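You operate a simulated robot arm through the tools that you are given. There is no shell and no other tool.

You run a simulated robot arm. Do the job below in one go: nothing can be reset, and whatever is moved stays where it is left.

Task
Turn the knob to MAX, seal the brown bag and press it into the yellow cell.
Fine: One push of the yellow button, with the knob set first and left there; the blue tray ends out; leave the sealer on. Where these are worked on the way, their far stop is far enough and under half their travel is too little: blue tray.

Only the result counts: the job must be done as asked and must still hold three seconds after the hand-in. Knocking over, shifting, dropping, spilling or breaking anything else fails it. Lids that push on must go on centred and level and be pressed home; caps that screw on are set level and turned clockwise until they are tight.

Robot
A 6-joint arm with a four-finger gripper, fixed in place. Base frame: the origin is at the foot of the arm, x ahead of it, y to its left, z up; the work surface is at about z = 800. Readings come in mm, rad, newtons and seconds.
With the tool pointing down near the work surface it reaches from about 300 to 700 mm from the base axis. Its first joint turns from -2.897 to 2.897 rad. Payload 3.43 kg.
The TCP is the grasp point between the finger pads, 30 mm short of the fingertips. In the tool frame z runs along the fingers and y along their closing line. Largest opening 120 mm; the body of the gripper starts 85 mm behind the TCP.
Orientation is told as [roll, pitch, yaw] about the base's x, y, z axes, in that order, counted from this pose: with the fingers straight down and closing along the base's y, the tool's x points along the base's -x, its y along +y and its z along -z.

Tools
- The arm moves only by the tool nudge_tool. Its arguments are lists of equal length, an entry for each row: "delta_pos": the shift along the tool's x, y, z in mm, a list of three; "dr": the turn, a rotation vector about the tool's x, y, z in rad, a list of three. In form: {"delta_pos": [[x, y, z], ...], "dr": [[wx, wy, wz], ...]}. A call has 1 to 20 rows; each row shifts and turns the commanded pose from where the row before left it, along the tool's axes as they then stand. "hand" is the opening, from 0 (shut) to 1 (fully open), set as the call begins (left out, the last holds). Each row takes 0.2 s and may step no farther than 50 mm and 0.15 rad from the row before; otherwise, or with a gripper value out of range, the whole call is refused. A pose out of reach is approached as far as the arm can. The call stops where the force on the tool passes 40 N (or 10 N more than at its start, if that is more) or the arm is blocked; 0.2 s more then pass. Each finger halts on what it meets, pressing with about 34 N; the grip force reading is that of the motor and also rises with nothing between the fingers. The clock runs only during rows and for 0.2 s after the last one: add rows that do not move to give the fingers time. It gives the time, the measured TCP pose, the force on the tool (base axes), the opening and the grip force at its end, in the units of the frame above (readings bear some noise), with the torque about the TCP (base axes, N m) and any sound that the robot's microphone picked up.
- Cameras (640 x 400 px; columns grow to the right, rows downward): "scene" is fixed at [214.6, 652, 1506]; the picture's right is [-0.95, -0.32, 0.00], its down [-0.26, 0.76, -0.60] and it looks along [0.19, -0.57, -0.80] (base axes); focal length 214 px, centre (320, 200). "wrist" rides on the gripper at [71, -17, -120] in the tool frame; the picture's right is [0.23, 0.97, 0.00], its down [-0.81, 0.19, -0.55] and it looks along [-0.54, 0.13, 0.83] (tool axes); focal length 275 px, centre (320, 200). There is no depth. A picture from a camera that has moved, and an enlarged one, comes with that camera's place and axes in the base frame and with its lens. The place of the scene camera against the robot may be out by one fixed shift of up to 25 mm in any direction.
- camera(camera): a new picture of that camera. No time passes.
- raise_lower(by): slides the trunk up (or, below 0, down) by that many mm; the arm rides with it, the base frame stays. It gives what a move gives, with no picture.
- enlarge(camera, box): a new picture of the part [left, top, right, bottom] of that camera's present view, enlarged. No time passes.
- hand_in(): hands the job in; it is judged then, once.

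Places have to be worked out from the pictures, the camera data and where the tool is seen. Open the gripper and draw the arm clear of the work before you hand the job in, unless the task says otherwise.

The tools are called after ">>>" by a JSON object that holds its "op" and its "data". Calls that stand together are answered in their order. nudge_tool: Moves the arm, as the interface text tells. Its arguments: {"type":"object","properties":{"delta_pos":{"type":"array"},"dr":{"type":"array"},"hand":{"type":"number"}},"required":["delta_pos","dr"]} The other tools are called the same way: raise_lower (by) slides the trunk up or down; camera (camera) takes a picture; enlarge (camera, box) takes an enlarged picture of a part of a camera's view; hand_in () hands the job in.

At the start:

```text
time_s: 0.0
tool_pos: [437.0, 340.2, 1249.5]
tool_rot: [-0.001, 0.001, 0.0]
contact_force: [0.1, 0.1, -0.3]
wrist_torque: [0.0, -0.02, 0.01]
opening: 120.1
finger_force: 0.0
trunk travel left (down, up): [-100.0, 340.0]
```

scene: 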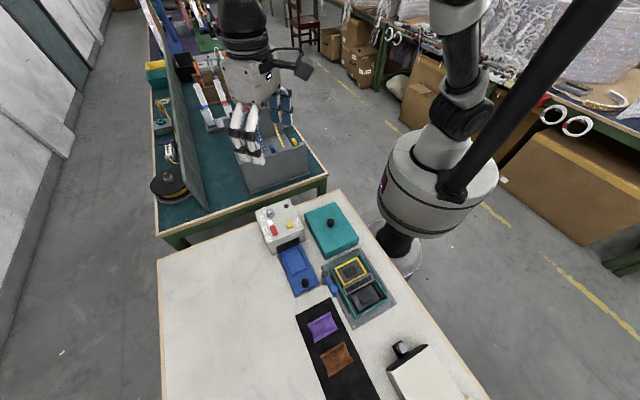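
wrist: 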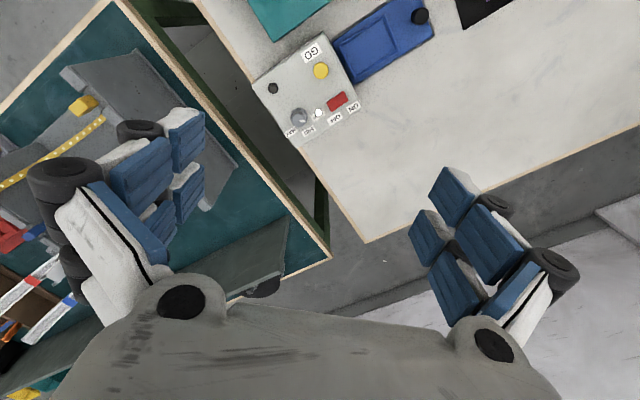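

I'll start by looking closer at the work area in both cameras.

>>> {"op": "enlarge", "data": {"camera": "scene", "box": [240, 190, 400, 290]}}

>>> {"op": "enlarge", "data": {"camera": "scene", "box": [280, 280, 460, 400]}}

>>> {"op": "enlarge", "data": {"camera": "wrist", "box": [230, 0, 500, 170]}}

```text
4.00 times, centred on (320, 240) of scene
camera zoom: at [214.6, 652.0, 1506.0], right [-0.95, -0.32, 0.0], down [-0.26, 0.76, -0.6], along [0.19, -0.57, -0.8], focal length 858 px, centre (320, 40)
```

zoom: 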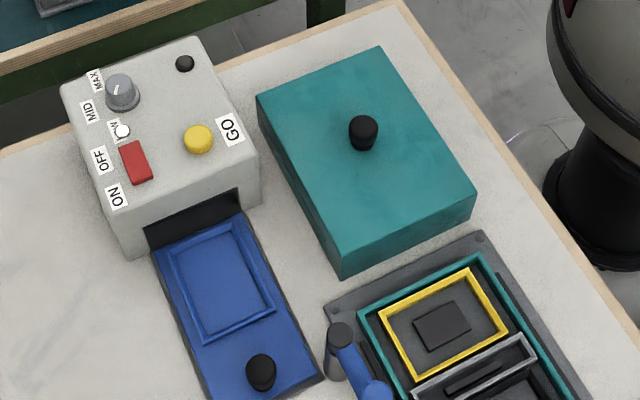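

```text
3.33 times, centred on (370, 340) of scene
camera zoom: at [214.6, 652.0, 1506.0], right [-0.95, -0.32, 0.0], down [-0.26, 0.76, -0.6], along [0.19, -0.57, -0.8], focal length 715 px, centre (153, -267)
```

zoom: 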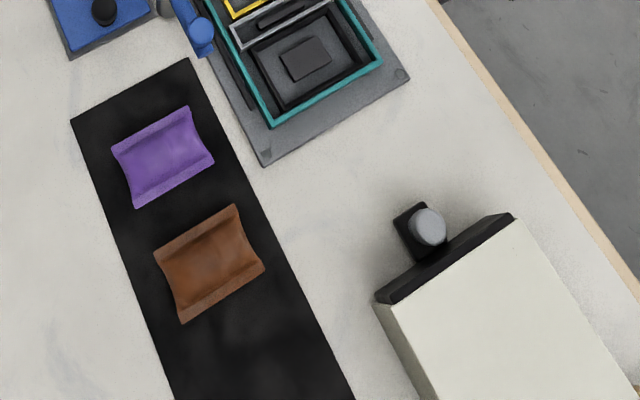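

```text
2.35 times, centred on (365, 85) of wrist
camera zoom: at [364.5, 322.4, 1370.2], right [-0.23, 0.97, 0.0], down [0.81, 0.19, 0.55], along [0.54, 0.13, -0.83], focal length 648 px, centre (214, 471)
```

zoom: 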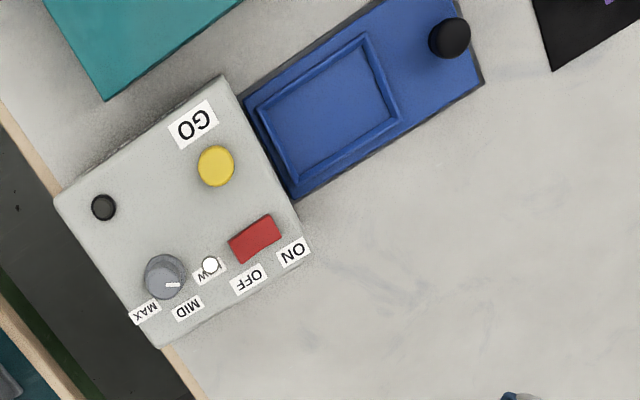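

The machine (knob, rocker, yellow GO, lamp) seems to sit under the gripper. The blue tray is out, the bags are near (228,577) and (170,634), and the holder is near (190,400). I'll swing the wrist camera over the middle of the bench, well above everything.

>>> {"op": "nudge_tool", "data": {"delta_pos": [[48, 1, 0], [48, 1, 0], [48, 1, 0], [48, 1, 0], [48, 2, 0], [48, 2, 0], [48, 2, 0], [0, 0, 0], [0, 0, 0], [0, 0, 0], [0, 0, 0], [0, 0, 0], [0, 0, 0]], "dr": [[0, 0, 0], [0, 0, 0], [0, 0, 0], [0, 0, 0], [0, 0, 0], [0, 0, 0], [0, 0, 0], [0, 0, -0.131], [0, 0, -0.131], [0, 0, -0.131], [0, 0, -0.131], [0, 0, -0.131], [0, 0, -0.131]]}}

>>> {"op": "camera", "data": {"camera": "wrist"}}

>>> {"op": "camera", "data": {"camera": "scene"}}

```text
time_s: 1.6
tool_pos: [195.1, 320.2, 1230.6]
tool_rot: [-0.042, 0.011, -0.218]
contact_force: [-0.2, 0.9, -0.2]
wrist_torque: [-0.08, -0.03, 0.0]
opening: 119.9
finger_force: 0.1
trunk travel left (down, up): [-100.0, 340.0]
stopped in row 7: the arm was blocked; the commanded pose is now the measured one
```

```text
taken
camera wrist: at [124.0, 323.6, 1353.5], right [-0.02, 1.0, -0.04], down [0.84, 0.03, 0.54], along [0.54, -0.02, -0.84], focal length 275 px, centre (320, 200)
```

wrist: 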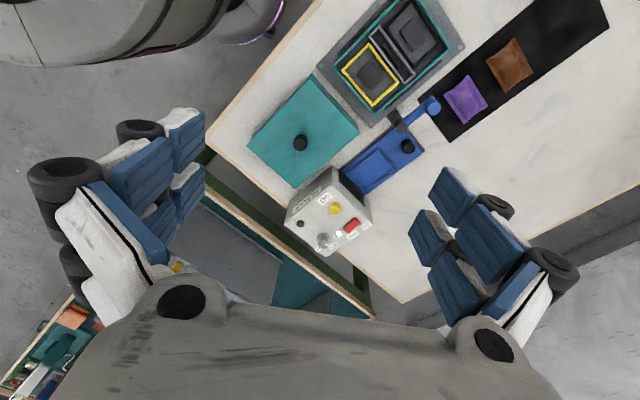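

```text
taken
```

scene: 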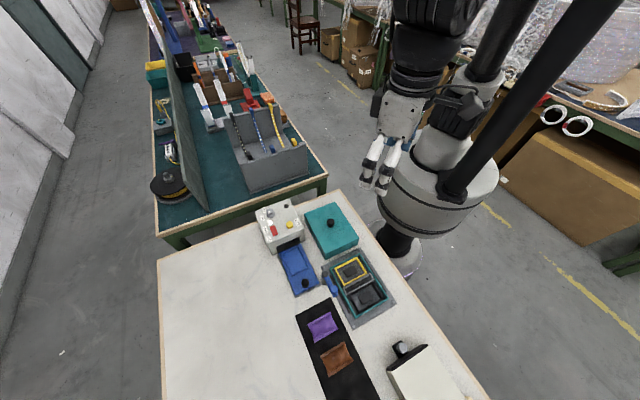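

The arm was blocked on its way in (too folded at that height), with slight tilt left over. I'll level the tool and move outward and lower, toward (250,430,1100), before turning it.

>>> {"op": "nudge_tool", "data": {"delta_pos": [[-7.5, 30, 32.5], [-7.5, 30, 32.5], [-7.5, 30, 32.5], [-7.5, 30, 32.5], [0, 0, 0]], "dr": [[-0.042, -0.011, 0], [0, 0, -0.055], [0, 0, -0.055], [0, 0, -0.055], [0, 0, -0.053]]}}

```text
time_s: 2.8
tool_pos: [241.3, 430.5, 1104.9]
tool_rot: [0.009, -0.006, 0.006]
contact_force: [-1.5, 0.0, 0.5]
wrist_torque: [0.02, -0.06, 0.01]
opening: 120.2
finger_force: 0.1
trunk travel left (down, up): [-100.0, 340.0]
```

Level now at (241,430,1105). I'll turn the yaw toward +45° and take a picture.

>>> {"op": "nudge_tool", "data": {"delta_pos": [[0, 0, 0], [0, 0, 0], [0, 0, 0], [0, 0, 0], [0, 0, 0], [0, 0, 0], [0, 0, 0]], "dr": [[0, 0, -0.13], [0, 0, -0.13], [0, 0, -0.13], [0, 0, -0.13], [0, 0, -0.13], [0, 0, -0.135], [0, 0, 0]]}}

>>> {"op": "camera", "data": {"camera": "wrist"}}

```text
time_s: 4.4
tool_pos: [243.6, 431.0, 1103.8]
tool_rot: [0.002, -0.007, 0.792]
contact_force: [-0.3, -0.6, -0.3]
wrist_torque: [0.0, -0.01, 0.02]
opening: 120.0
finger_force: 0.1
trunk travel left (down, up): [-100.0, 340.0]
```

```text
taken
camera wrist: at [205.1, 368.0, 1223.9], right [-0.85, 0.52, 0.0], down [0.43, 0.71, 0.56], along [0.29, 0.48, -0.83], focal length 275 px, centre (320, 200)
```

wrist: 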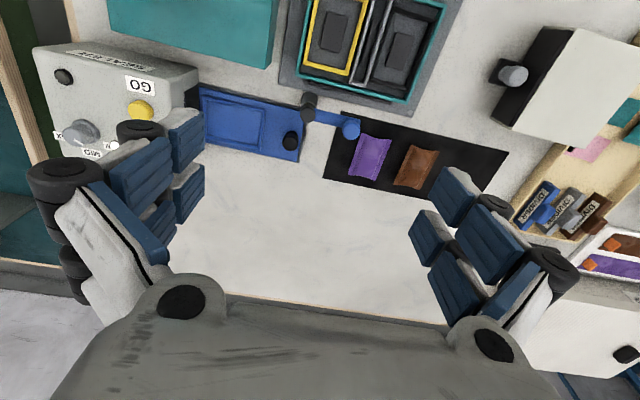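

The view is good now. I'll enlarge the right side (the labelled area) and the middle.

>>> {"op": "enlarge", "data": {"camera": "wrist", "box": [480, 60, 640, 300]}}

>>> {"op": "enlarge", "data": {"camera": "wrist", "box": [260, 0, 520, 200]}}

>>> {"op": "enlarge", "data": {"camera": "wrist", "box": [20, 20, 320, 180]}}

```text
1.67 times, centred on (560, 180) of wrist
camera zoom: at [205.1, 368.0, 1223.9], right [-0.85, 0.52, 0.0], down [0.43, 0.71, 0.56], along [0.29, 0.48, -0.83], focal length 459 px, centre (-80, 233)
```

zoom: 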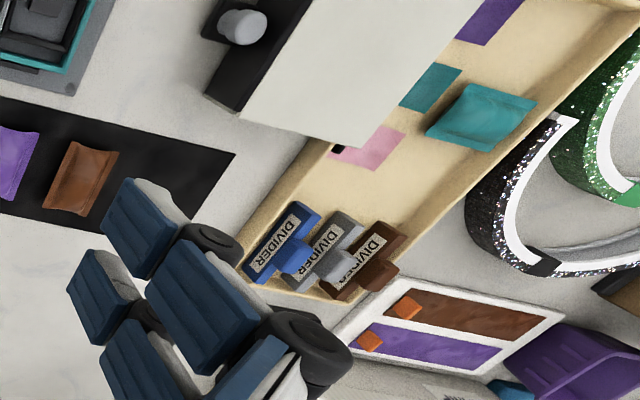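

```text
2.00 times, centred on (390, 100) of wrist
camera zoom: at [205.1, 368.0, 1223.9], right [-0.85, 0.52, 0.0], down [0.43, 0.71, 0.56], along [0.29, 0.48, -0.83], focal length 551 px, centre (180, 400)
```

zoom: 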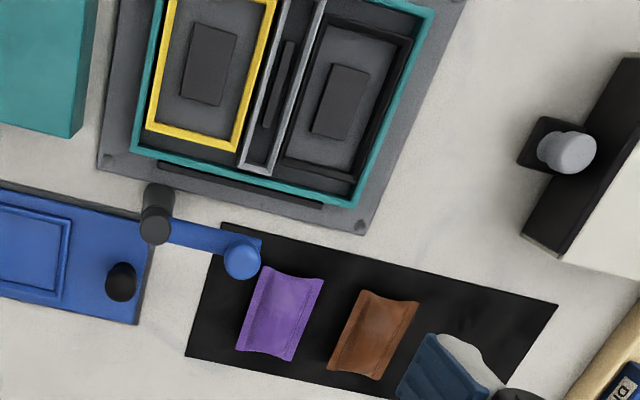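

```text
2.13 times, centred on (170, 100) of wrist
camera zoom: at [205.1, 368.0, 1223.9], right [-0.85, 0.52, 0.0], down [0.43, 0.71, 0.56], along [0.29, 0.48, -0.83], focal length 587 px, centre (640, 413)
```

zoom: 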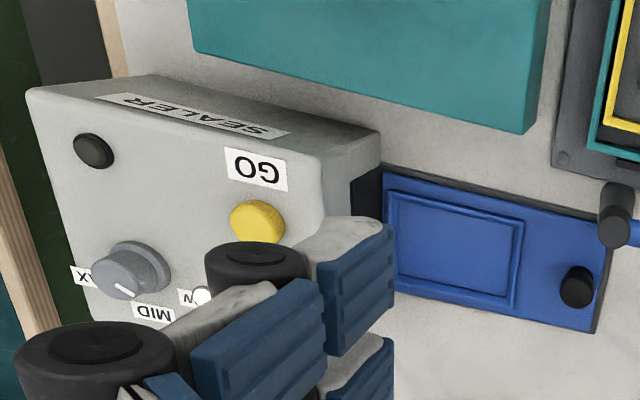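

There's a lever beside the tray, the holder with its yellow cell, and the sealer. I'll move over the sealer for a close look at the knob, the rocker and the lamp.

>>> {"op": "nudge_tool", "data": {"delta_pos": [[4, -40, 19], [4, -40, 19], [4, -40, 19], [4, -40, 19], [4, -40, 19], [0, 0, 0]], "dr": [[0, 0, 0], [0, 0, 0], [0, 0, 0], [0, 0, 0], [0, 0, 0], [0, 0, 0]]}}

>>> {"op": "camera", "data": {"camera": "wrist"}}

```text
time_s: 5.8
tool_pos: [373.0, 276.2, 1007.4]
tool_rot: [0.003, -0.007, 0.79]
contact_force: [-0.2, -0.5, 0.0]
wrist_torque: [-0.04, -0.02, -0.02]
opening: 120.0
finger_force: 0.1
trunk travel left (down, up): [-100.0, 340.0]
```

```text
taken
camera wrist: at [333.8, 212.9, 1127.4], right [-0.85, 0.52, 0.0], down [0.43, 0.71, 0.56], along [0.29, 0.48, -0.83], focal length 275 px, centre (320, 200)
```

wrist: 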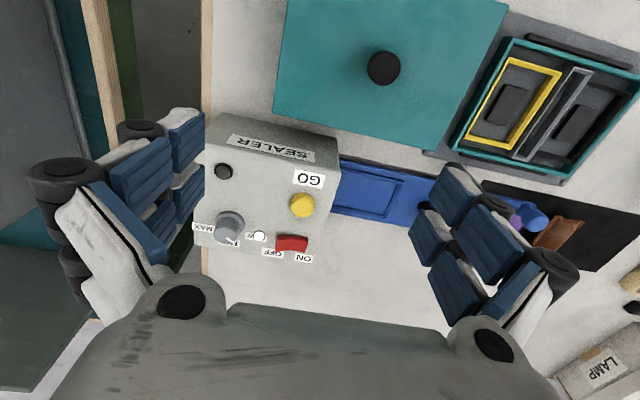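

>>> {"op": "enlarge", "data": {"camera": "wrist", "box": [190, 140, 350, 280]}}

>>> {"op": "enlarge", "data": {"camera": "scene", "box": [250, 190, 310, 260]}}

```text
2.86 times, centred on (270, 210) of wrist
camera zoom: at [333.8, 212.9, 1127.4], right [-0.85, 0.52, 0.0], down [0.43, 0.71, 0.56], along [0.29, 0.48, -0.83], focal length 786 px, centre (463, 171)
```

zoom: 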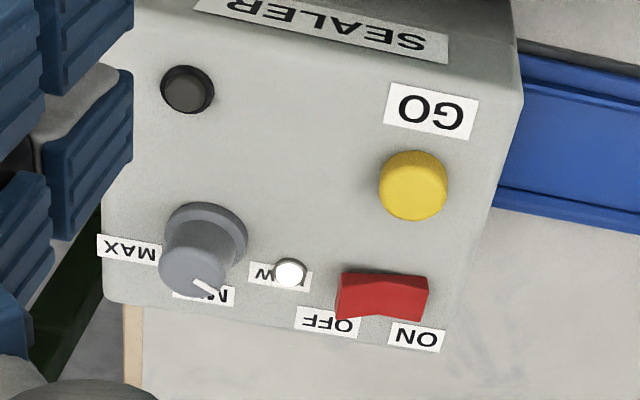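

```text
5.71 times, centred on (280, 225) of scene
camera zoom: at [214.6, 652.0, 1506.0], right [-0.95, -0.32, 0.0], down [-0.26, 0.76, -0.6], along [0.19, -0.57, -0.8], focal length 1226 px, centre (549, 57)
```

zoom: 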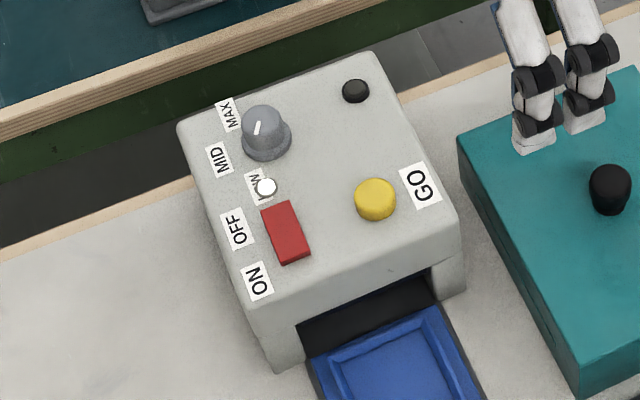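

The knob pointer appears to sit between MID and LOW. I'll enlarge the rocker and lamp as far as possible.

>>> {"op": "enlarge", "data": {"camera": "wrist", "box": [205, 205, 320, 270]}}

>>> {"op": "enlarge", "data": {"camera": "scene", "box": [266, 195, 300, 240]}}

```text
5.57 times, centred on (262, 238) of wrist
camera zoom: at [333.8, 212.9, 1127.4], right [-0.85, 0.52, 0.0], down [0.43, 0.71, 0.56], along [0.29, 0.48, -0.83], focal length 1532 px, centre (640, -9)
```

zoom: 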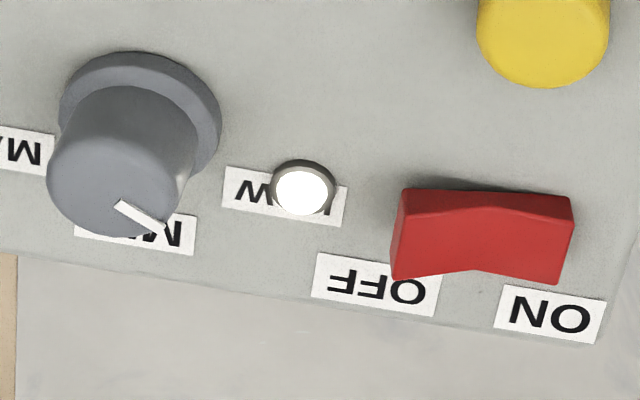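

```text
8.89 times, centred on (283, 218) of scene
camera zoom: at [214.6, 652.0, 1506.0], right [-0.95, -0.32, 0.0], down [-0.26, 0.76, -0.6], along [0.19, -0.57, -0.8], focal length 1906 px, centre (649, 44)
```

zoom: 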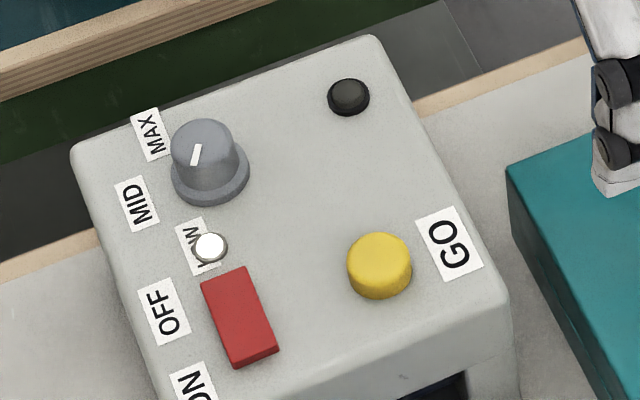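

The pointer is on LOW, so it has to turn about 120° clockwise from above to reach MAX. Next I'll enlarge much further on the rocker, the lamp and the knob.

>>> {"op": "enlarge", "data": {"camera": "wrist", "box": [270, 228, 318, 258]}}

>>> {"op": "enlarge", "data": {"camera": "scene", "box": [266, 220, 290, 240]}}

>>> {"op": "enlarge", "data": {"camera": "wrist", "box": [205, 200, 275, 250]}}

```text
13.33 times, centred on (294, 243) of wrist
camera zoom: at [333.8, 212.9, 1127.4], right [-0.85, 0.52, 0.0], down [0.43, 0.71, 0.56], along [0.29, 0.48, -0.83], focal length 3670 px, centre (667, -373)
```

zoom: 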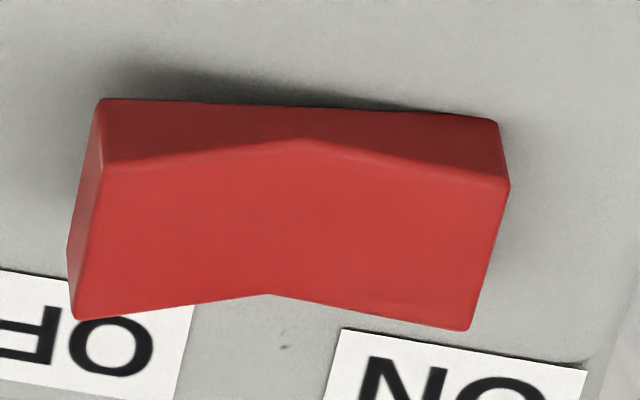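

```text
16.00 times, centred on (278, 230) of scene
camera zoom: at [214.6, 652.0, 1506.0], right [-0.95, -0.32, 0.0], down [-0.26, 0.76, -0.6], along [0.19, -0.57, -0.8], focal length 3432 px, centre (992, -280)
```

zoom: 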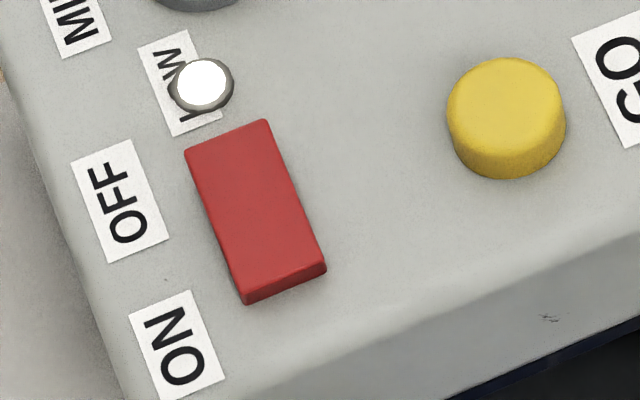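

```text
8.00 times, centred on (240, 225) of wrist
camera zoom: at [333.8, 212.9, 1127.4], right [-0.85, 0.52, 0.0], down [0.43, 0.71, 0.56], along [0.29, 0.48, -0.83], focal length 2202 px, centre (960, 0)
```

zoom: 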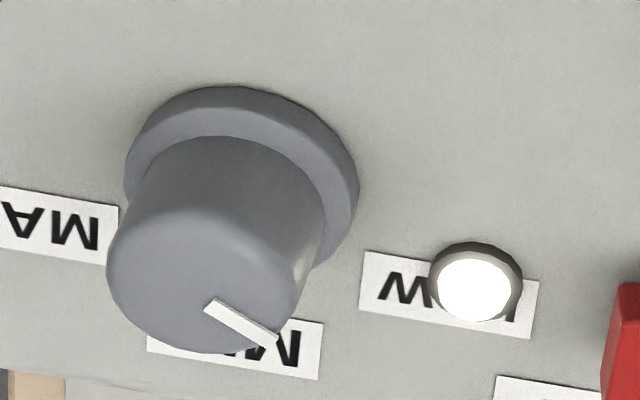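

The rocker's ON end is down (it tilts about 12° toward ON) and the lamp is lit, so the sealer is already on and I'll leave the rocker alone. Now I'll move above the knob near (518,326), turn to yaw 1.05 and take another look.

>>> {"op": "nudge_tool", "data": {"delta_pos": [[-34.4, -17, 2], [-34.4, -17, 2], [-34.4, -17, 2], [-34.4, -17, 2], [0, 0, 0], [0, 0, 0], [0, 0, 0]], "dr": [[0, 0, 0], [0, 0, 0], [0, 0, 0], [0, 0, 0], [0, 0, -0.13], [0, 0, -0.13], [0, 0, 0]]}}

>>> {"op": "camera", "data": {"camera": "wrist"}}

>>> {"op": "camera", "data": {"camera": "scene"}}

```text
time_s: 7.4
tool_pos: [518.0, 327.4, 1001.2]
tool_rot: [-0.001, -0.008, 1.05]
contact_force: [0.7, 0.0, -0.6]
wrist_torque: [0.01, 0.0, 0.03]
opening: 119.8
finger_force: 0.0
trunk travel left (down, up): [-100.0, 340.0]
```

```text
taken
camera wrist: at [496.5, 256.8, 1121.1], right [-0.96, 0.28, 0.0], down [0.23, 0.8, 0.56], along [0.16, 0.54, -0.83], focal length 275 px, centre (320, 200)
```

wrist: 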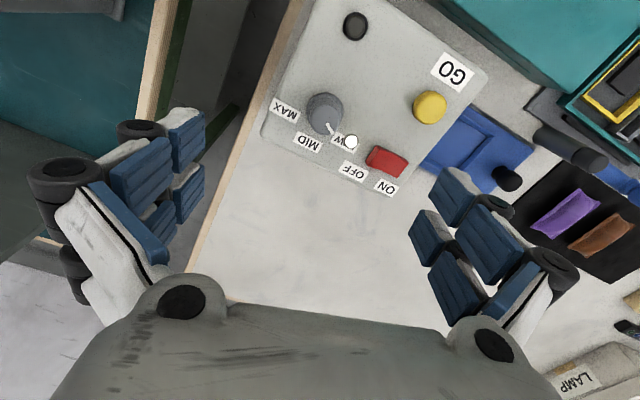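

```text
taken
```

scene: 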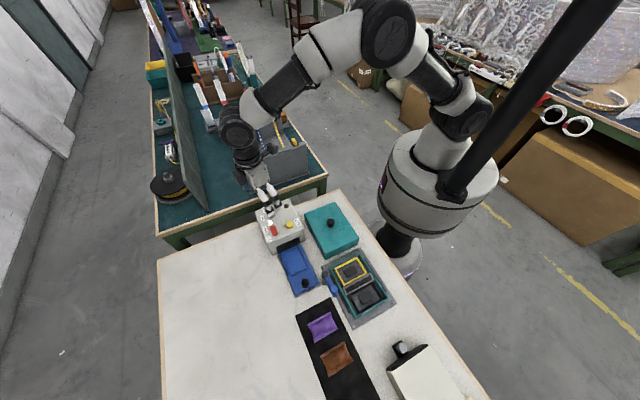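

The knob lies almost straight under the TCP. I'll zoom in to fix its centre and height.

>>> {"op": "enlarge", "data": {"camera": "wrist", "box": [260, 80, 380, 160]}}

```text
5.00 times, centred on (320, 120) of wrist
camera zoom: at [496.5, 256.8, 1121.1], right [-0.96, 0.28, 0.0], down [0.23, 0.8, 0.56], along [0.16, 0.54, -0.83], focal length 1376 px, centre (320, 600)
```

zoom: 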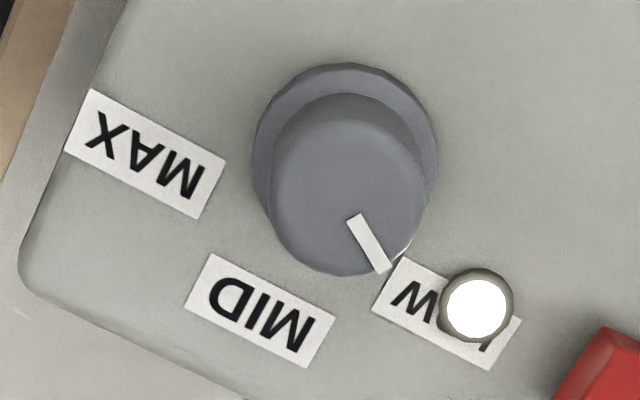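

From this view the knob centre comes out at about (512,322), with its top near z 910. I'll align over it, narrow the opening to about 50 mm and come down to z 955 for a check.

>>> {"op": "nudge_tool", "data": {"delta_pos": [[7.9, 2.3, 10], [0, 0, 18], [0, 0, 18], [0, 0, 0], [0, 0, 0], [0, 0, 0], [0, 0, 0]], "dr": [[0, 0, 0], [0, 0, 0], [0, 0, 0], [0, 0, 0], [0, 0, 0], [0, 0, 0], [0, 0, 0]], "hand": 0.42}}

>>> {"op": "camera", "data": {"camera": "wrist"}}

>>> {"op": "enlarge", "data": {"camera": "scene", "box": [240, 170, 310, 250]}}

```text
time_s: 9.0
tool_pos: [510.8, 322.3, 954.7]
tool_rot: [-0.001, -0.009, 1.05]
contact_force: [0.6, -0.6, -0.9]
wrist_torque: [0.01, -0.04, 0.0]
opening: 50.7
finger_force: 0.2
trunk travel left (down, up): [-100.0, 340.0]
```

```text
taken
camera wrist: at [490.1, 250.9, 1075.0], right [-0.96, 0.28, 0.0], down [0.24, 0.8, 0.56], along [0.16, 0.54, -0.83], focal length 275 px, centre (320, 200)
```

wrist: 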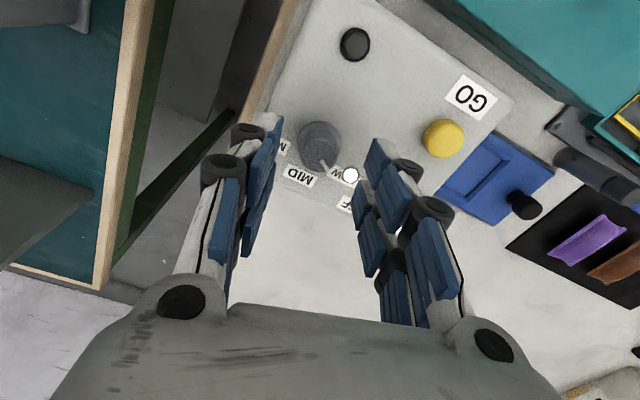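

```text
5.00 times, centred on (275, 210) of scene
camera zoom: at [214.6, 652.0, 1506.0], right [-0.95, -0.32, 0.0], down [-0.26, 0.76, -0.6], along [0.19, -0.57, -0.8], focal length 1072 px, centre (545, 150)
```

zoom: 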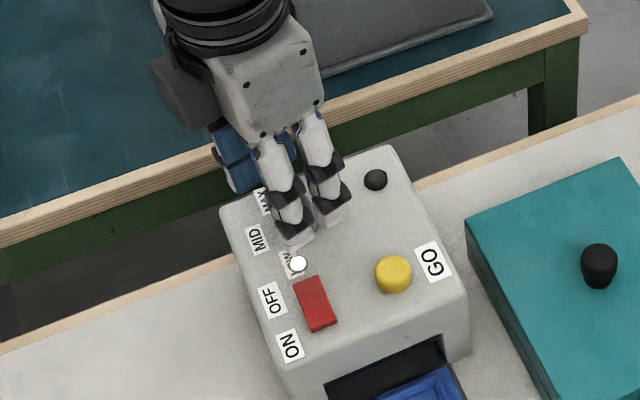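

>>> {"op": "enlarge", "data": {"camera": "wrist", "box": [260, 105, 380, 195]}}

```text
4.44 times, centred on (320, 150) of wrist
camera zoom: at [490.1, 250.9, 1075.0], right [-0.96, 0.28, 0.0], down [0.24, 0.8, 0.56], along [0.16, 0.54, -0.83], focal length 1224 px, centre (320, 422)
```

zoom: 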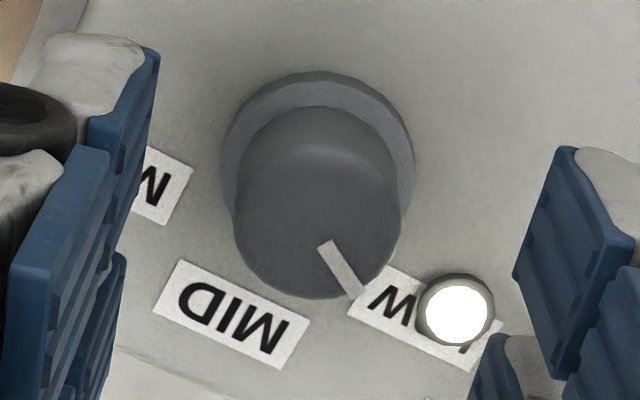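

The knob is centred between the fingers to within 1 mm. I'll go down to TCP z≈927 so the tips straddle the knob above its base ring, with the force guard on.

>>> {"op": "nudge_tool", "data": {"delta_pos": [[0, 0, 10], [0, 0, 10], [0, 0, 8], [0, 0, 0]], "dr": [[0, 0, 0], [0, 0, 0], [0, 0, 0], [0, 0, 0]]}}

>>> {"op": "camera", "data": {"camera": "wrist"}}

>>> {"op": "enlarge", "data": {"camera": "scene", "box": [255, 180, 310, 240]}}

```text
time_s: 10.0
tool_pos: [511.9, 321.3, 926.4]
tool_rot: [0.0, -0.007, 1.048]
contact_force: [0.1, 0.3, 0.1]
wrist_torque: [0.01, 0.0, -0.01]
opening: 50.6
finger_force: 0.0
trunk travel left (down, up): [-100.0, 340.0]
```

```text
taken
camera wrist: at [490.7, 251.0, 1047.3], right [-0.96, 0.28, 0.0], down [0.24, 0.8, 0.56], along [0.16, 0.54, -0.83], focal length 275 px, centre (320, 200)
```

wrist: 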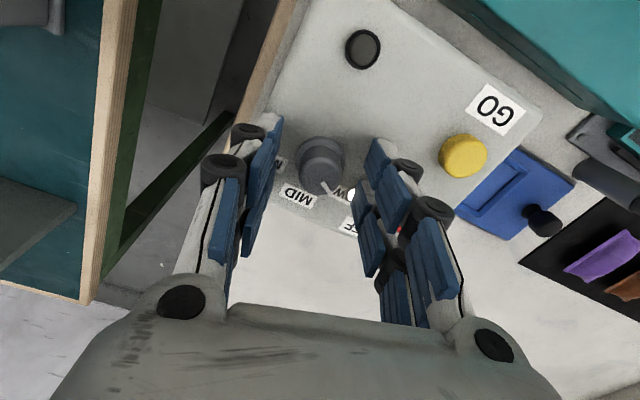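

```text
6.67 times, centred on (282, 210) of scene
camera zoom: at [214.6, 652.0, 1506.0], right [-0.95, -0.32, 0.0], down [-0.26, 0.76, -0.6], along [0.19, -0.57, -0.8], focal length 1430 px, centre (570, 133)
```

zoom: 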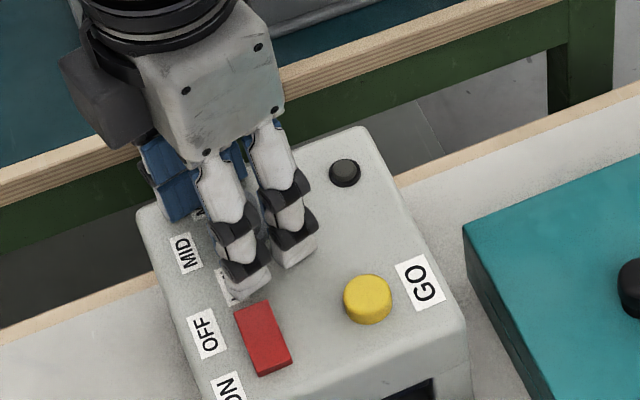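

There's no contact and the knob is between the tips. I'll close on it now.

>>> {"op": "nudge_tool", "data": {"delta_pos": [[0, 0, 0], [0, 0, 0], [0, 0, 0], [0, 0, 0], [0, 0, 0]], "dr": [[0, 0, 0], [0, 0, 0], [0, 0, 0], [0, 0, 0], [0, 0, 0]], "hand": 0}}

>>> {"op": "enlarge", "data": {"camera": "wrist", "box": [240, 90, 400, 210]}}

```text
time_s: 11.2
tool_pos: [512.5, 322.3, 927.3]
tool_rot: [0.001, -0.007, 1.049]
contact_force: [1.2, -0.6, -0.1]
wrist_torque: [-0.13, -0.01, -0.01]
opening: 27.8
finger_force: 44.4
trunk travel left (down, up): [-100.0, 340.0]
```

```text
3.33 times, centred on (320, 150) of wrist
camera zoom: at [490.9, 250.7, 1047.4], right [-0.96, 0.28, 0.0], down [0.24, 0.8, 0.56], along [0.16, 0.54, -0.83], focal length 918 px, centre (320, 367)
```

zoom: 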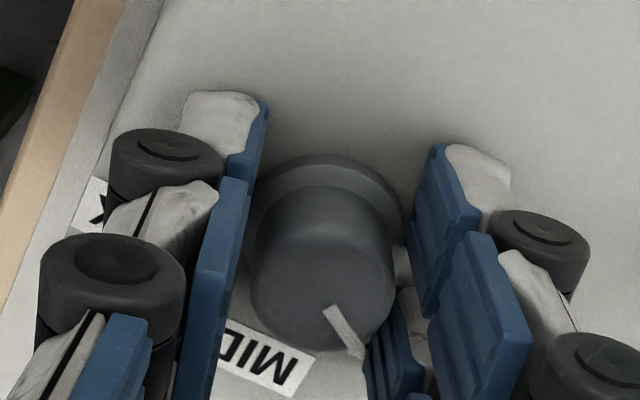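

Gripped at 27.8 mm and well centred. I'll turn clockwise from above (positive about tool z) by about 60° and check.

>>> {"op": "nudge_tool", "data": {"delta_pos": [[0, 0, 0], [0, 0, 0], [0, 0, 0], [0, 0, 0], [0, 0, 0], [0, 0, 0], [0, 0, 0], [0, 0, 0], [0, 0, 0]], "dr": [[0, 0, 0.13], [0, 0, 0.13], [0, 0, 0.13], [0, 0, 0.13], [0, 0, 0.13], [0, 0, 0.13], [0, 0, 0.13], [0, 0, 0.13], [0, 0, 0]]}}

>>> {"op": "camera", "data": {"camera": "wrist"}}

>>> {"op": "enlarge", "data": {"camera": "scene", "box": [255, 180, 310, 240]}}

```text
time_s: 13.2
tool_pos: [513.0, 320.2, 927.5]
tool_rot: [0.008, -0.003, 0.007]
contact_force: [10.1, -13.6, 3.4]
wrist_torque: [-0.47, -0.48, 0.0]
opening: 26.7
finger_force: 45.3
trunk travel left (down, up): [-100.0, 340.0]
```

```text
taken
camera wrist: at [440.3, 302.1, 1047.9], right [-0.24, 0.97, 0.01], down [0.81, 0.19, 0.56], along [0.54, 0.14, -0.83], focal length 275 px, centre (320, 200)
```

wrist: 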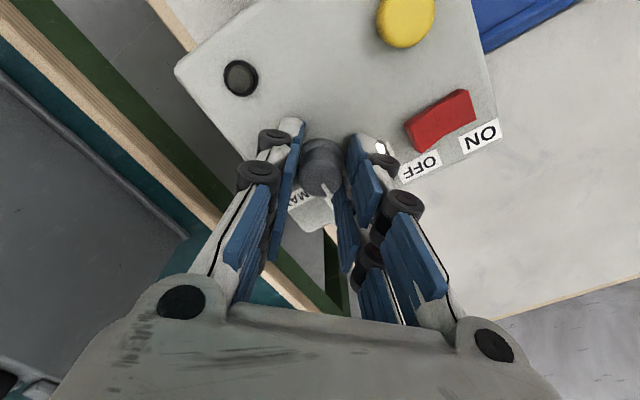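

```text
6.67 times, centred on (282, 210) of scene
camera zoom: at [214.6, 652.0, 1506.0], right [-0.95, -0.32, 0.0], down [-0.26, 0.76, -0.6], along [0.19, -0.57, -0.8], focal length 1430 px, centre (570, 133)
```

zoom: 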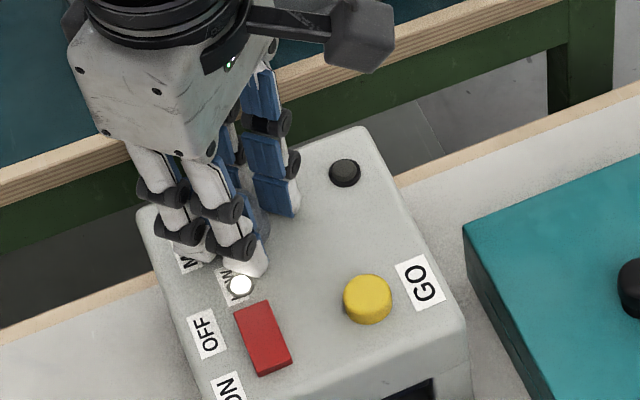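

The knob turned with the fingers and is now near MID. There's a side load of about 17 N, so I'll shift about 1 mm to relieve it before going on.

>>> {"op": "nudge_tool", "data": {"delta_pos": [[-0.6, -0.9, 0], [0, 0, 0]], "dr": [[0, 0, 0], [0, 0, 0]]}}

```text
time_s: 13.8
tool_pos: [511.4, 320.1, 927.5]
tool_rot: [0.009, -0.003, 0.008]
contact_force: [7.6, -8.4, 6.8]
wrist_torque: [-0.28, 0.29, 0.04]
opening: 26.9
finger_force: 44.9
trunk travel left (down, up): [-100.0, 340.0]
```

That shift reduced the load. I'll nudge a bit more and go on turning in two halves.

>>> {"op": "nudge_tool", "data": {"delta_pos": [[-0.5, -1.0, -0.3], [0, 0, 0], [0, 0, 0], [0, 0, 0], [0, 0, 0]], "dr": [[0, 0, 0], [0, 0, 0.13], [0, 0, 0.13], [0, 0, 0.13], [0, 0, 0.13]]}}

```text
time_s: 15.0
tool_pos: [511.9, 320.4, 927.1]
tool_rot: [0.005, 0.0, -0.513]
contact_force: [1.0, 3.0, 2.0]
wrist_torque: [-0.32, -0.6, -0.03]
opening: 26.4
finger_force: 44.9
trunk travel left (down, up): [-100.0, 340.0]
```

Forces are low now. I'll turn the remaining ~0.53 rad toward MAX.

>>> {"op": "nudge_tool", "data": {"delta_pos": [[0, 0, 0], [0, 0, 0], [0, 0, 0], [0, 0, 0], [0, 0, 0]], "dr": [[0, 0, 0.13], [0, 0, 0.13], [0, 0, 0.13], [0, 0, 0.13], [0, 0, 0]]}}

>>> {"op": "camera", "data": {"camera": "wrist"}}

>>> {"op": "enlarge", "data": {"camera": "wrist", "box": [240, 90, 400, 210]}}

```text
time_s: 16.2
tool_pos: [512.1, 319.4, 927.9]
tool_rot: [0.004, 0.004, -1.032]
contact_force: [-5.7, 3.9, 1.7]
wrist_torque: [0.4, 0.4, 0.45]
opening: 26.5
finger_force: 44.8
trunk travel left (down, up): [-100.0, 340.0]
```

```text
taken
camera wrist: at [460.1, 372.1, 1048.6], right [0.72, 0.7, 0.01], down [0.58, -0.6, 0.55], along [0.39, -0.39, -0.83], focal length 275 px, centre (320, 200)
```

wrist: 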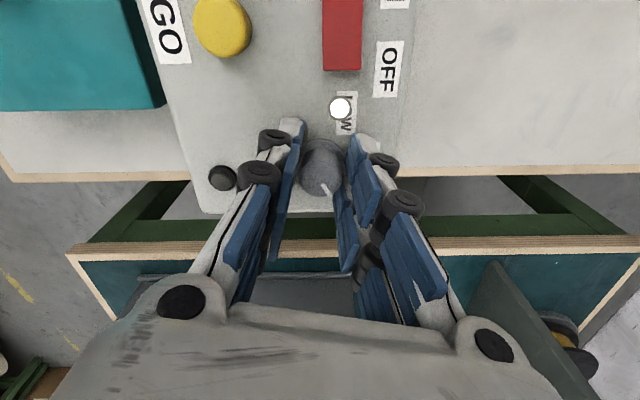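

```text
3.33 times, centred on (320, 150) of wrist
camera zoom: at [460.1, 372.1, 1048.6], right [0.72, 0.7, 0.01], down [0.58, -0.6, 0.55], along [0.39, -0.39, -0.83], focal length 918 px, centre (320, 367)
```

zoom: 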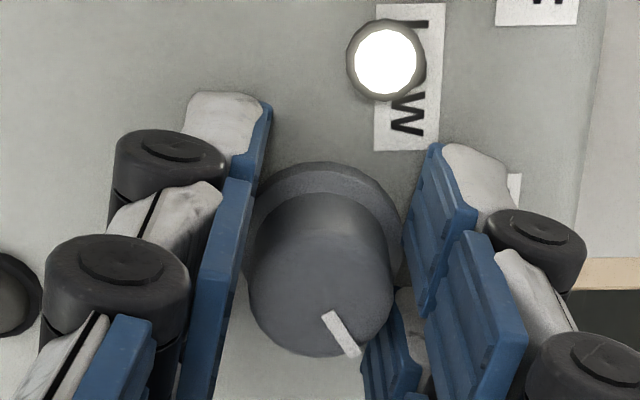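

The z torque rose to 0.45 N·m, which suggests the end stop at MAX. I'll open, lift clear and check the pointer.

>>> {"op": "nudge_tool", "data": {"delta_pos": [[0, 0, 0], [0, 0, 0], [0, 0, 0], [0, 0, -15], [0, 0, -20], [0, 0, -30], [0, 0, 0]], "dr": [[0, 0, 0], [0, 0, 0], [0, 0, 0], [0, 0, 0], [0, 0, 0], [0, 0, 0], [0, 0, 0]], "hand": 0.42}}

>>> {"op": "enlarge", "data": {"camera": "wrist", "box": [260, 80, 400, 180]}}

>>> {"op": "enlarge", "data": {"camera": "scene", "box": [255, 190, 310, 240]}}

```text
time_s: 17.8
tool_pos: [511.1, 317.7, 992.7]
tool_rot: [0.006, 0.005, -1.031]
contact_force: [0.1, -0.5, -0.1]
wrist_torque: [0.02, 0.0, -0.02]
opening: 50.5
finger_force: 0.0
trunk travel left (down, up): [-100.0, 340.0]
```

```text
4.00 times, centred on (330, 130) of wrist
camera zoom: at [460.0, 369.6, 1113.7], right [0.72, 0.7, 0.01], down [0.58, -0.6, 0.55], along [0.39, -0.39, -0.83], focal length 1101 px, centre (280, 480)
```

zoom: 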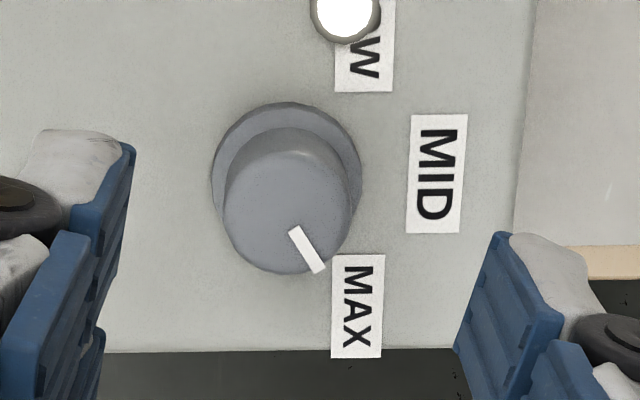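

```text
8.00 times, centred on (282, 215) of scene
camera zoom: at [214.6, 652.0, 1506.0], right [-0.95, -0.32, 0.0], down [-0.26, 0.76, -0.6], along [0.19, -0.57, -0.8], focal length 1716 px, centre (620, 80)
```

zoom: 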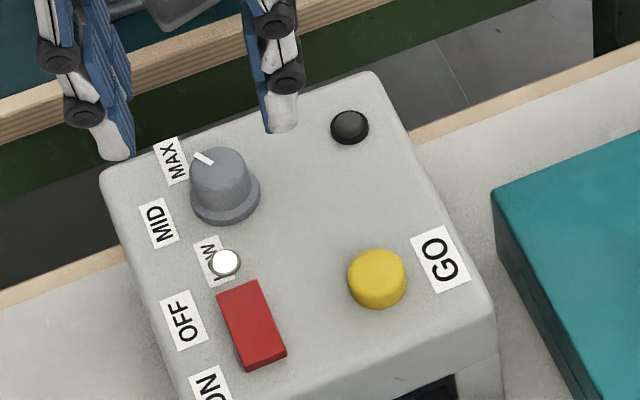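

The pointer is at MAX, perhaps about 4° short. I'll regrasp and turn slightly further to make sure it's at its stop.

>>> {"op": "nudge_tool", "data": {"delta_pos": [[1.2, 1.0, 20], [0, 0, 25], [0, 0, 20], [0, 0, 0]], "dr": [[0, 0, 0], [0, 0, 0], [0, 0, 0], [0, 0, 0]]}}

>>> {"op": "nudge_tool", "data": {"delta_pos": [[0, 0, 0], [0, 0, 0], [0, 0, 0], [0, 0, 0]], "dr": [[0, 0, 0], [0, 0, 0], [0, 0, 0], [0, 0, 0]], "hand": 0}}

>>> {"op": "nudge_tool", "data": {"delta_pos": [[0, 0, 0], [0, 0, 0]], "dr": [[0, 0, 0.05], [0, 0, 0.04]]}}

```text
time_s: 18.8
tool_pos: [512.2, 320.2, 926.2]
tool_rot: [0.008, 0.004, -1.031]
contact_force: [1.0, -0.1, -0.5]
wrist_torque: [0.0, -0.01, 0.0]
opening: 50.2
finger_force: 0.1
trunk travel left (down, up): [-100.0, 340.0]
```

```text
time_s: 19.8
tool_pos: [511.3, 320.0, 925.1]
tool_rot: [0.005, 0.003, -1.031]
contact_force: [-5.0, -3.6, -0.1]
wrist_torque: [-0.09, 0.17, -0.04]
opening: 26.9
finger_force: 44.4
trunk travel left (down, up): [-100.0, 340.0]
```

```text
time_s: 20.4
tool_pos: [510.1, 319.9, 926.3]
tool_rot: [0.005, 0.004, -1.121]
contact_force: [-8.1, -4.3, -0.8]
wrist_torque: [-0.21, 0.16, 0.57]
opening: 26.7
finger_force: 45.0
trunk travel left (down, up): [-100.0, 340.0]
```

The torque rose again to 0.57, consistent with the stop. I'll release and check the pointer once more.

>>> {"op": "nudge_tool", "data": {"delta_pos": [[0, 0, 0], [0, 0, 0], [0, 0, 0], [0, 0, -15], [0, 0, -20], [0, 0, -30], [0, 0, 0]], "dr": [[0, 0, 0], [0, 0, 0], [0, 0, 0], [0, 0, 0], [0, 0, 0], [0, 0, 0], [0, 0, 0]], "hand": 0.42}}

>>> {"op": "enlarge", "data": {"camera": "wrist", "box": [260, 80, 400, 180]}}

>>> {"op": "enlarge", "data": {"camera": "scene", "box": [255, 190, 310, 240]}}

```text
time_s: 22.0
tool_pos: [512.0, 322.6, 993.0]
tool_rot: [0.006, 0.004, -1.121]
contact_force: [-0.6, 0.3, -0.9]
wrist_torque: [0.02, -0.01, -0.02]
opening: 50.6
finger_force: 0.0
trunk travel left (down, up): [-100.0, 340.0]
```

```text
4.00 times, centred on (330, 130) of wrist
camera zoom: at [466.5, 378.5, 1114.0], right [0.78, 0.63, 0.01], down [0.52, -0.65, 0.55], along [0.35, -0.42, -0.83], focal length 1101 px, centre (280, 480)
```

zoom: 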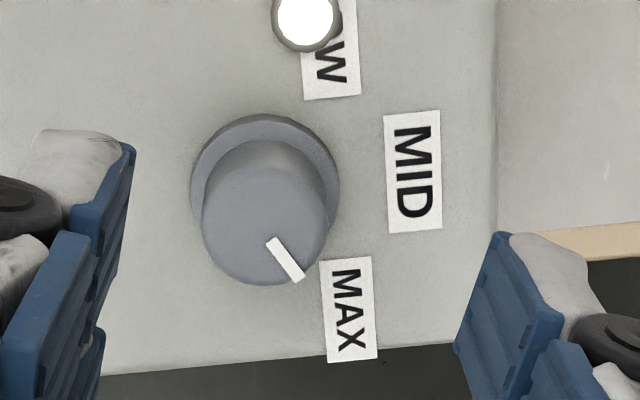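

```text
8.00 times, centred on (282, 215) of scene
camera zoom: at [214.6, 652.0, 1506.0], right [-0.95, -0.32, 0.0], down [-0.26, 0.76, -0.6], along [0.19, -0.57, -0.8], focal length 1716 px, centre (620, 80)
```

zoom: 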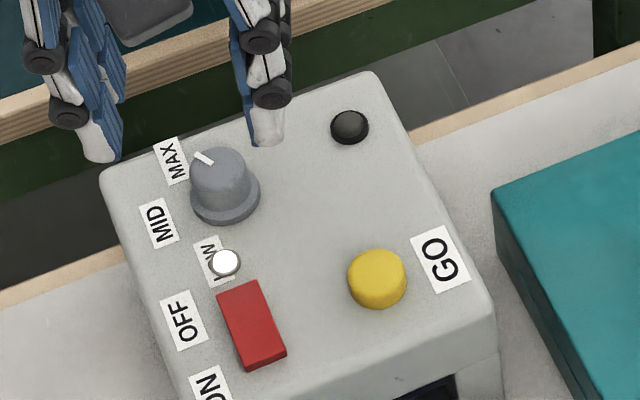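

The pointer didn't move with the extra twist, so the knob is at its MAX stop. Next I'll lift, swing the yaw round and move over to look at the brown bag.

>>> {"op": "nudge_tool", "data": {"delta_pos": [[0, 0, -30], [0, 0, -30], [0, 0, 0], [0, 0, 0], [0, 0, 0], [0, 0, 0], [0, 0, 0], [0, 0, 0], [0, 0, 0], [0, 0, 0], [0, 0, 0], [0, 0, 0], [0, 0, 0], [0, 0, 0], [0, 0, 0], [0, 0, 0], [0, 0, 0], [0, 0, 0]], "dr": [[0, 0, 0], [0, 0, 0], [0, 0, -0.127], [0, 0, -0.127], [0, 0, -0.127], [0, 0, -0.127], [0, 0, -0.127], [0, 0, -0.127], [0, 0, -0.127], [0, 0, -0.127], [0, 0, -0.127], [0, 0, -0.127], [0, 0, -0.127], [0, 0, -0.127], [0, 0, -0.127], [0, 0, -0.127], [0, 0, -0.127], [0, 0, 0]]}}

```text
time_s: 25.8
tool_pos: [512.8, 319.4, 1052.3]
tool_rot: [0.003, -0.007, 0.787]
contact_force: [-0.4, -0.7, -0.1]
wrist_torque: [-0.01, 0.03, -0.02]
opening: 50.5
finger_force: 0.1
trunk travel left (down, up): [-100.0, 340.0]
```

>>> {"op": "nudge_tool", "data": {"delta_pos": [[13.7, 43.6, 6.7], [13.7, 43.6, 6.7], [13.7, 43.6, 6.7], [13.7, 43.6, 6.7], [13.7, 43.6, 6.7], [13.7, 43.6, 6.7], [13.7, 43.6, 6.7], [13.7, 43.6, 6.7], [13.7, 43.6, 6.7], [13.7, 43.6, 6.7], [0, 0, 0]], "dr": [[0, 0, 0], [0, 0, 0], [0, 0, 0], [0, 0, 0], [0, 0, 0], [0, 0, 0], [0, 0, 0], [0, 0, 0], [0, 0, 0], [0, 0, 0], [0, 0, 0]], "hand": 0.9}}

>>> {"op": "camera", "data": {"camera": "wrist"}}

```text
time_s: 28.2
tool_pos: [103.9, 531.3, 983.8]
tool_rot: [0.002, -0.009, 0.786]
contact_force: [-0.1, -0.5, -0.3]
wrist_torque: [0.0, 0.01, -0.02]
opening: 107.9
finger_force: 0.0
trunk travel left (down, up): [-100.0, 340.0]
```

```text
taken
camera wrist: at [66.0, 468.7, 1104.7], right [-0.85, 0.53, 0.0], down [0.44, 0.71, 0.56], along [0.29, 0.48, -0.83], focal length 275 px, centre (320, 200)
```

wrist: 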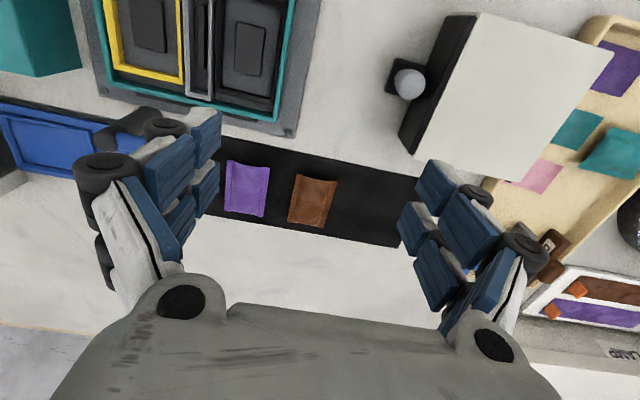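

>>> {"op": "enlarge", "data": {"camera": "wrist", "box": [210, 130, 410, 250]}}

>>> {"op": "enlarge", "data": {"camera": "wrist", "box": [280, 160, 350, 240]}}

>>> {"op": "enlarge", "data": {"camera": "wrist", "box": [60, 0, 310, 160]}}

>>> {"op": "enlarge", "data": {"camera": "wrist", "box": [370, 0, 640, 180]}}

```text
3.20 times, centred on (310, 190) of wrist
camera zoom: at [66.0, 468.7, 1104.7], right [-0.85, 0.53, 0.0], down [0.44, 0.71, 0.56], along [0.29, 0.48, -0.83], focal length 881 px, centre (352, 232)
```

zoom: 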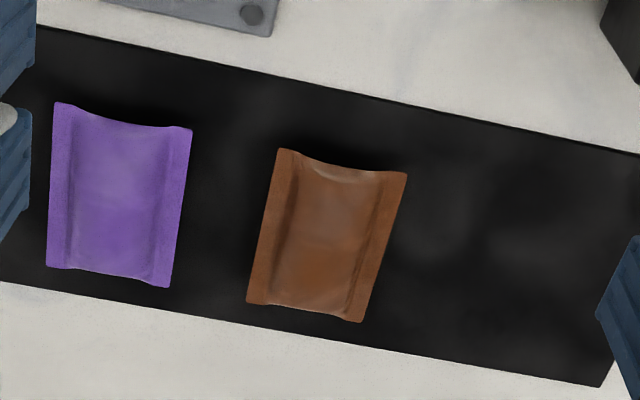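

```text
5.00 times, centred on (315, 200) of wrist
camera zoom: at [66.0, 468.7, 1104.7], right [-0.85, 0.53, 0.0], down [0.44, 0.71, 0.56], along [0.29, 0.48, -0.83], focal length 1376 px, centre (345, 200)
```

zoom: 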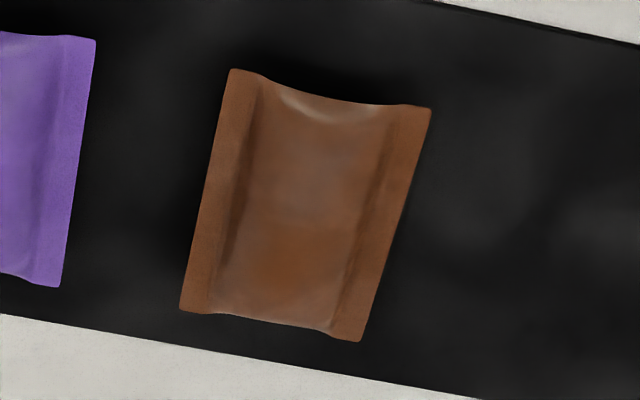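

```text
2.50 times, centred on (185, 80) of wrist
camera zoom: at [66.0, 468.7, 1104.7], right [-0.85, 0.53, 0.0], down [0.44, 0.71, 0.56], along [0.29, 0.48, -0.83], focal length 688 px, centre (658, 500)
```

zoom: 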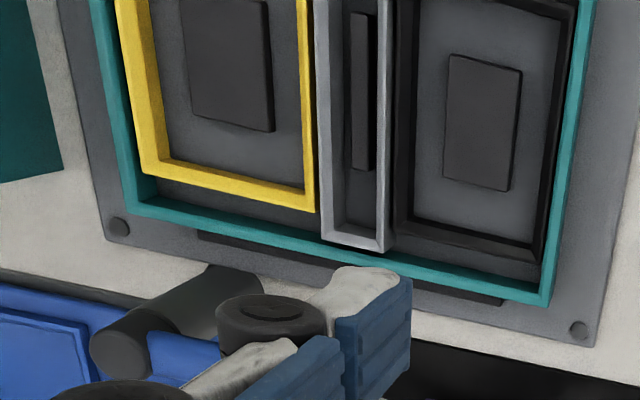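

```text
2.22 times, centred on (505, 90) of wrist
camera zoom: at [66.0, 468.7, 1104.7], right [-0.85, 0.53, 0.0], down [0.44, 0.71, 0.56], along [0.29, 0.48, -0.83], focal length 612 px, centre (-91, 444)
```

zoom: 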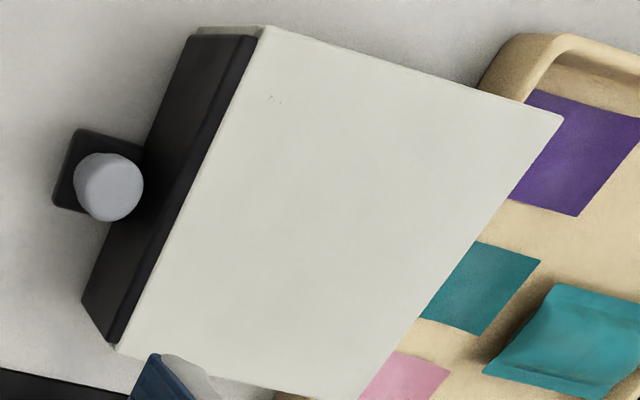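

The brown bag lies at about (185,639), roughly 50 mm wide and 78 mm long, with its long axis pointing away from the robot. Before picking it, I'll look closely at the tray recess and the yellow cell to see how it must sit.

>>> {"op": "nudge_tool", "data": {"delta_pos": [[1.5, -43.3, -2.3], [1.5, -43.3, -2.3], [1.5, -43.3, -2.3], [1.5, -43.3, -2.3], [1.5, -43.3, -2.3], [1.5, -43.3, -2.3], [1.5, -43.3, -2.3], [0, 0, 0]], "dr": [[0, 0, 0], [0, 0, 0], [0, 0, 0], [0, 0, 0], [0, 0, 0], [0, 0, 0], [0, 0, 0], [0, 0, 0]]}}

>>> {"op": "camera", "data": {"camera": "wrist"}}

```text
time_s: 30.0
tool_pos: [309.7, 309.3, 1001.3]
tool_rot: [0.001, -0.007, 0.786]
contact_force: [-0.2, -0.9, 0.5]
wrist_torque: [-0.02, 0.01, 0.01]
opening: 107.9
finger_force: 0.0
trunk travel left (down, up): [-100.0, 340.0]
```

```text
taken
camera wrist: at [271.7, 246.3, 1122.0], right [-0.85, 0.53, 0.0], down [0.44, 0.71, 0.56], along [0.29, 0.48, -0.83], focal length 275 px, centre (320, 200)
```

wrist: 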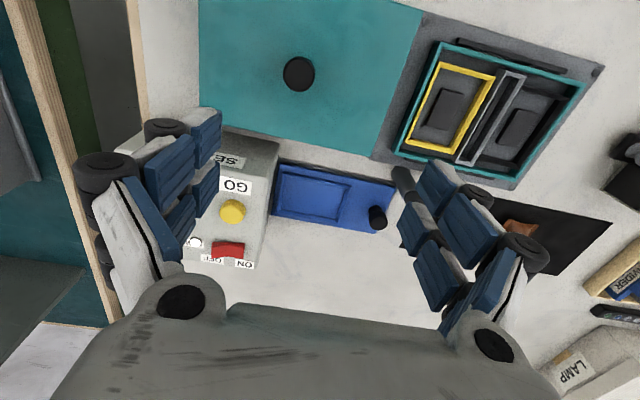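

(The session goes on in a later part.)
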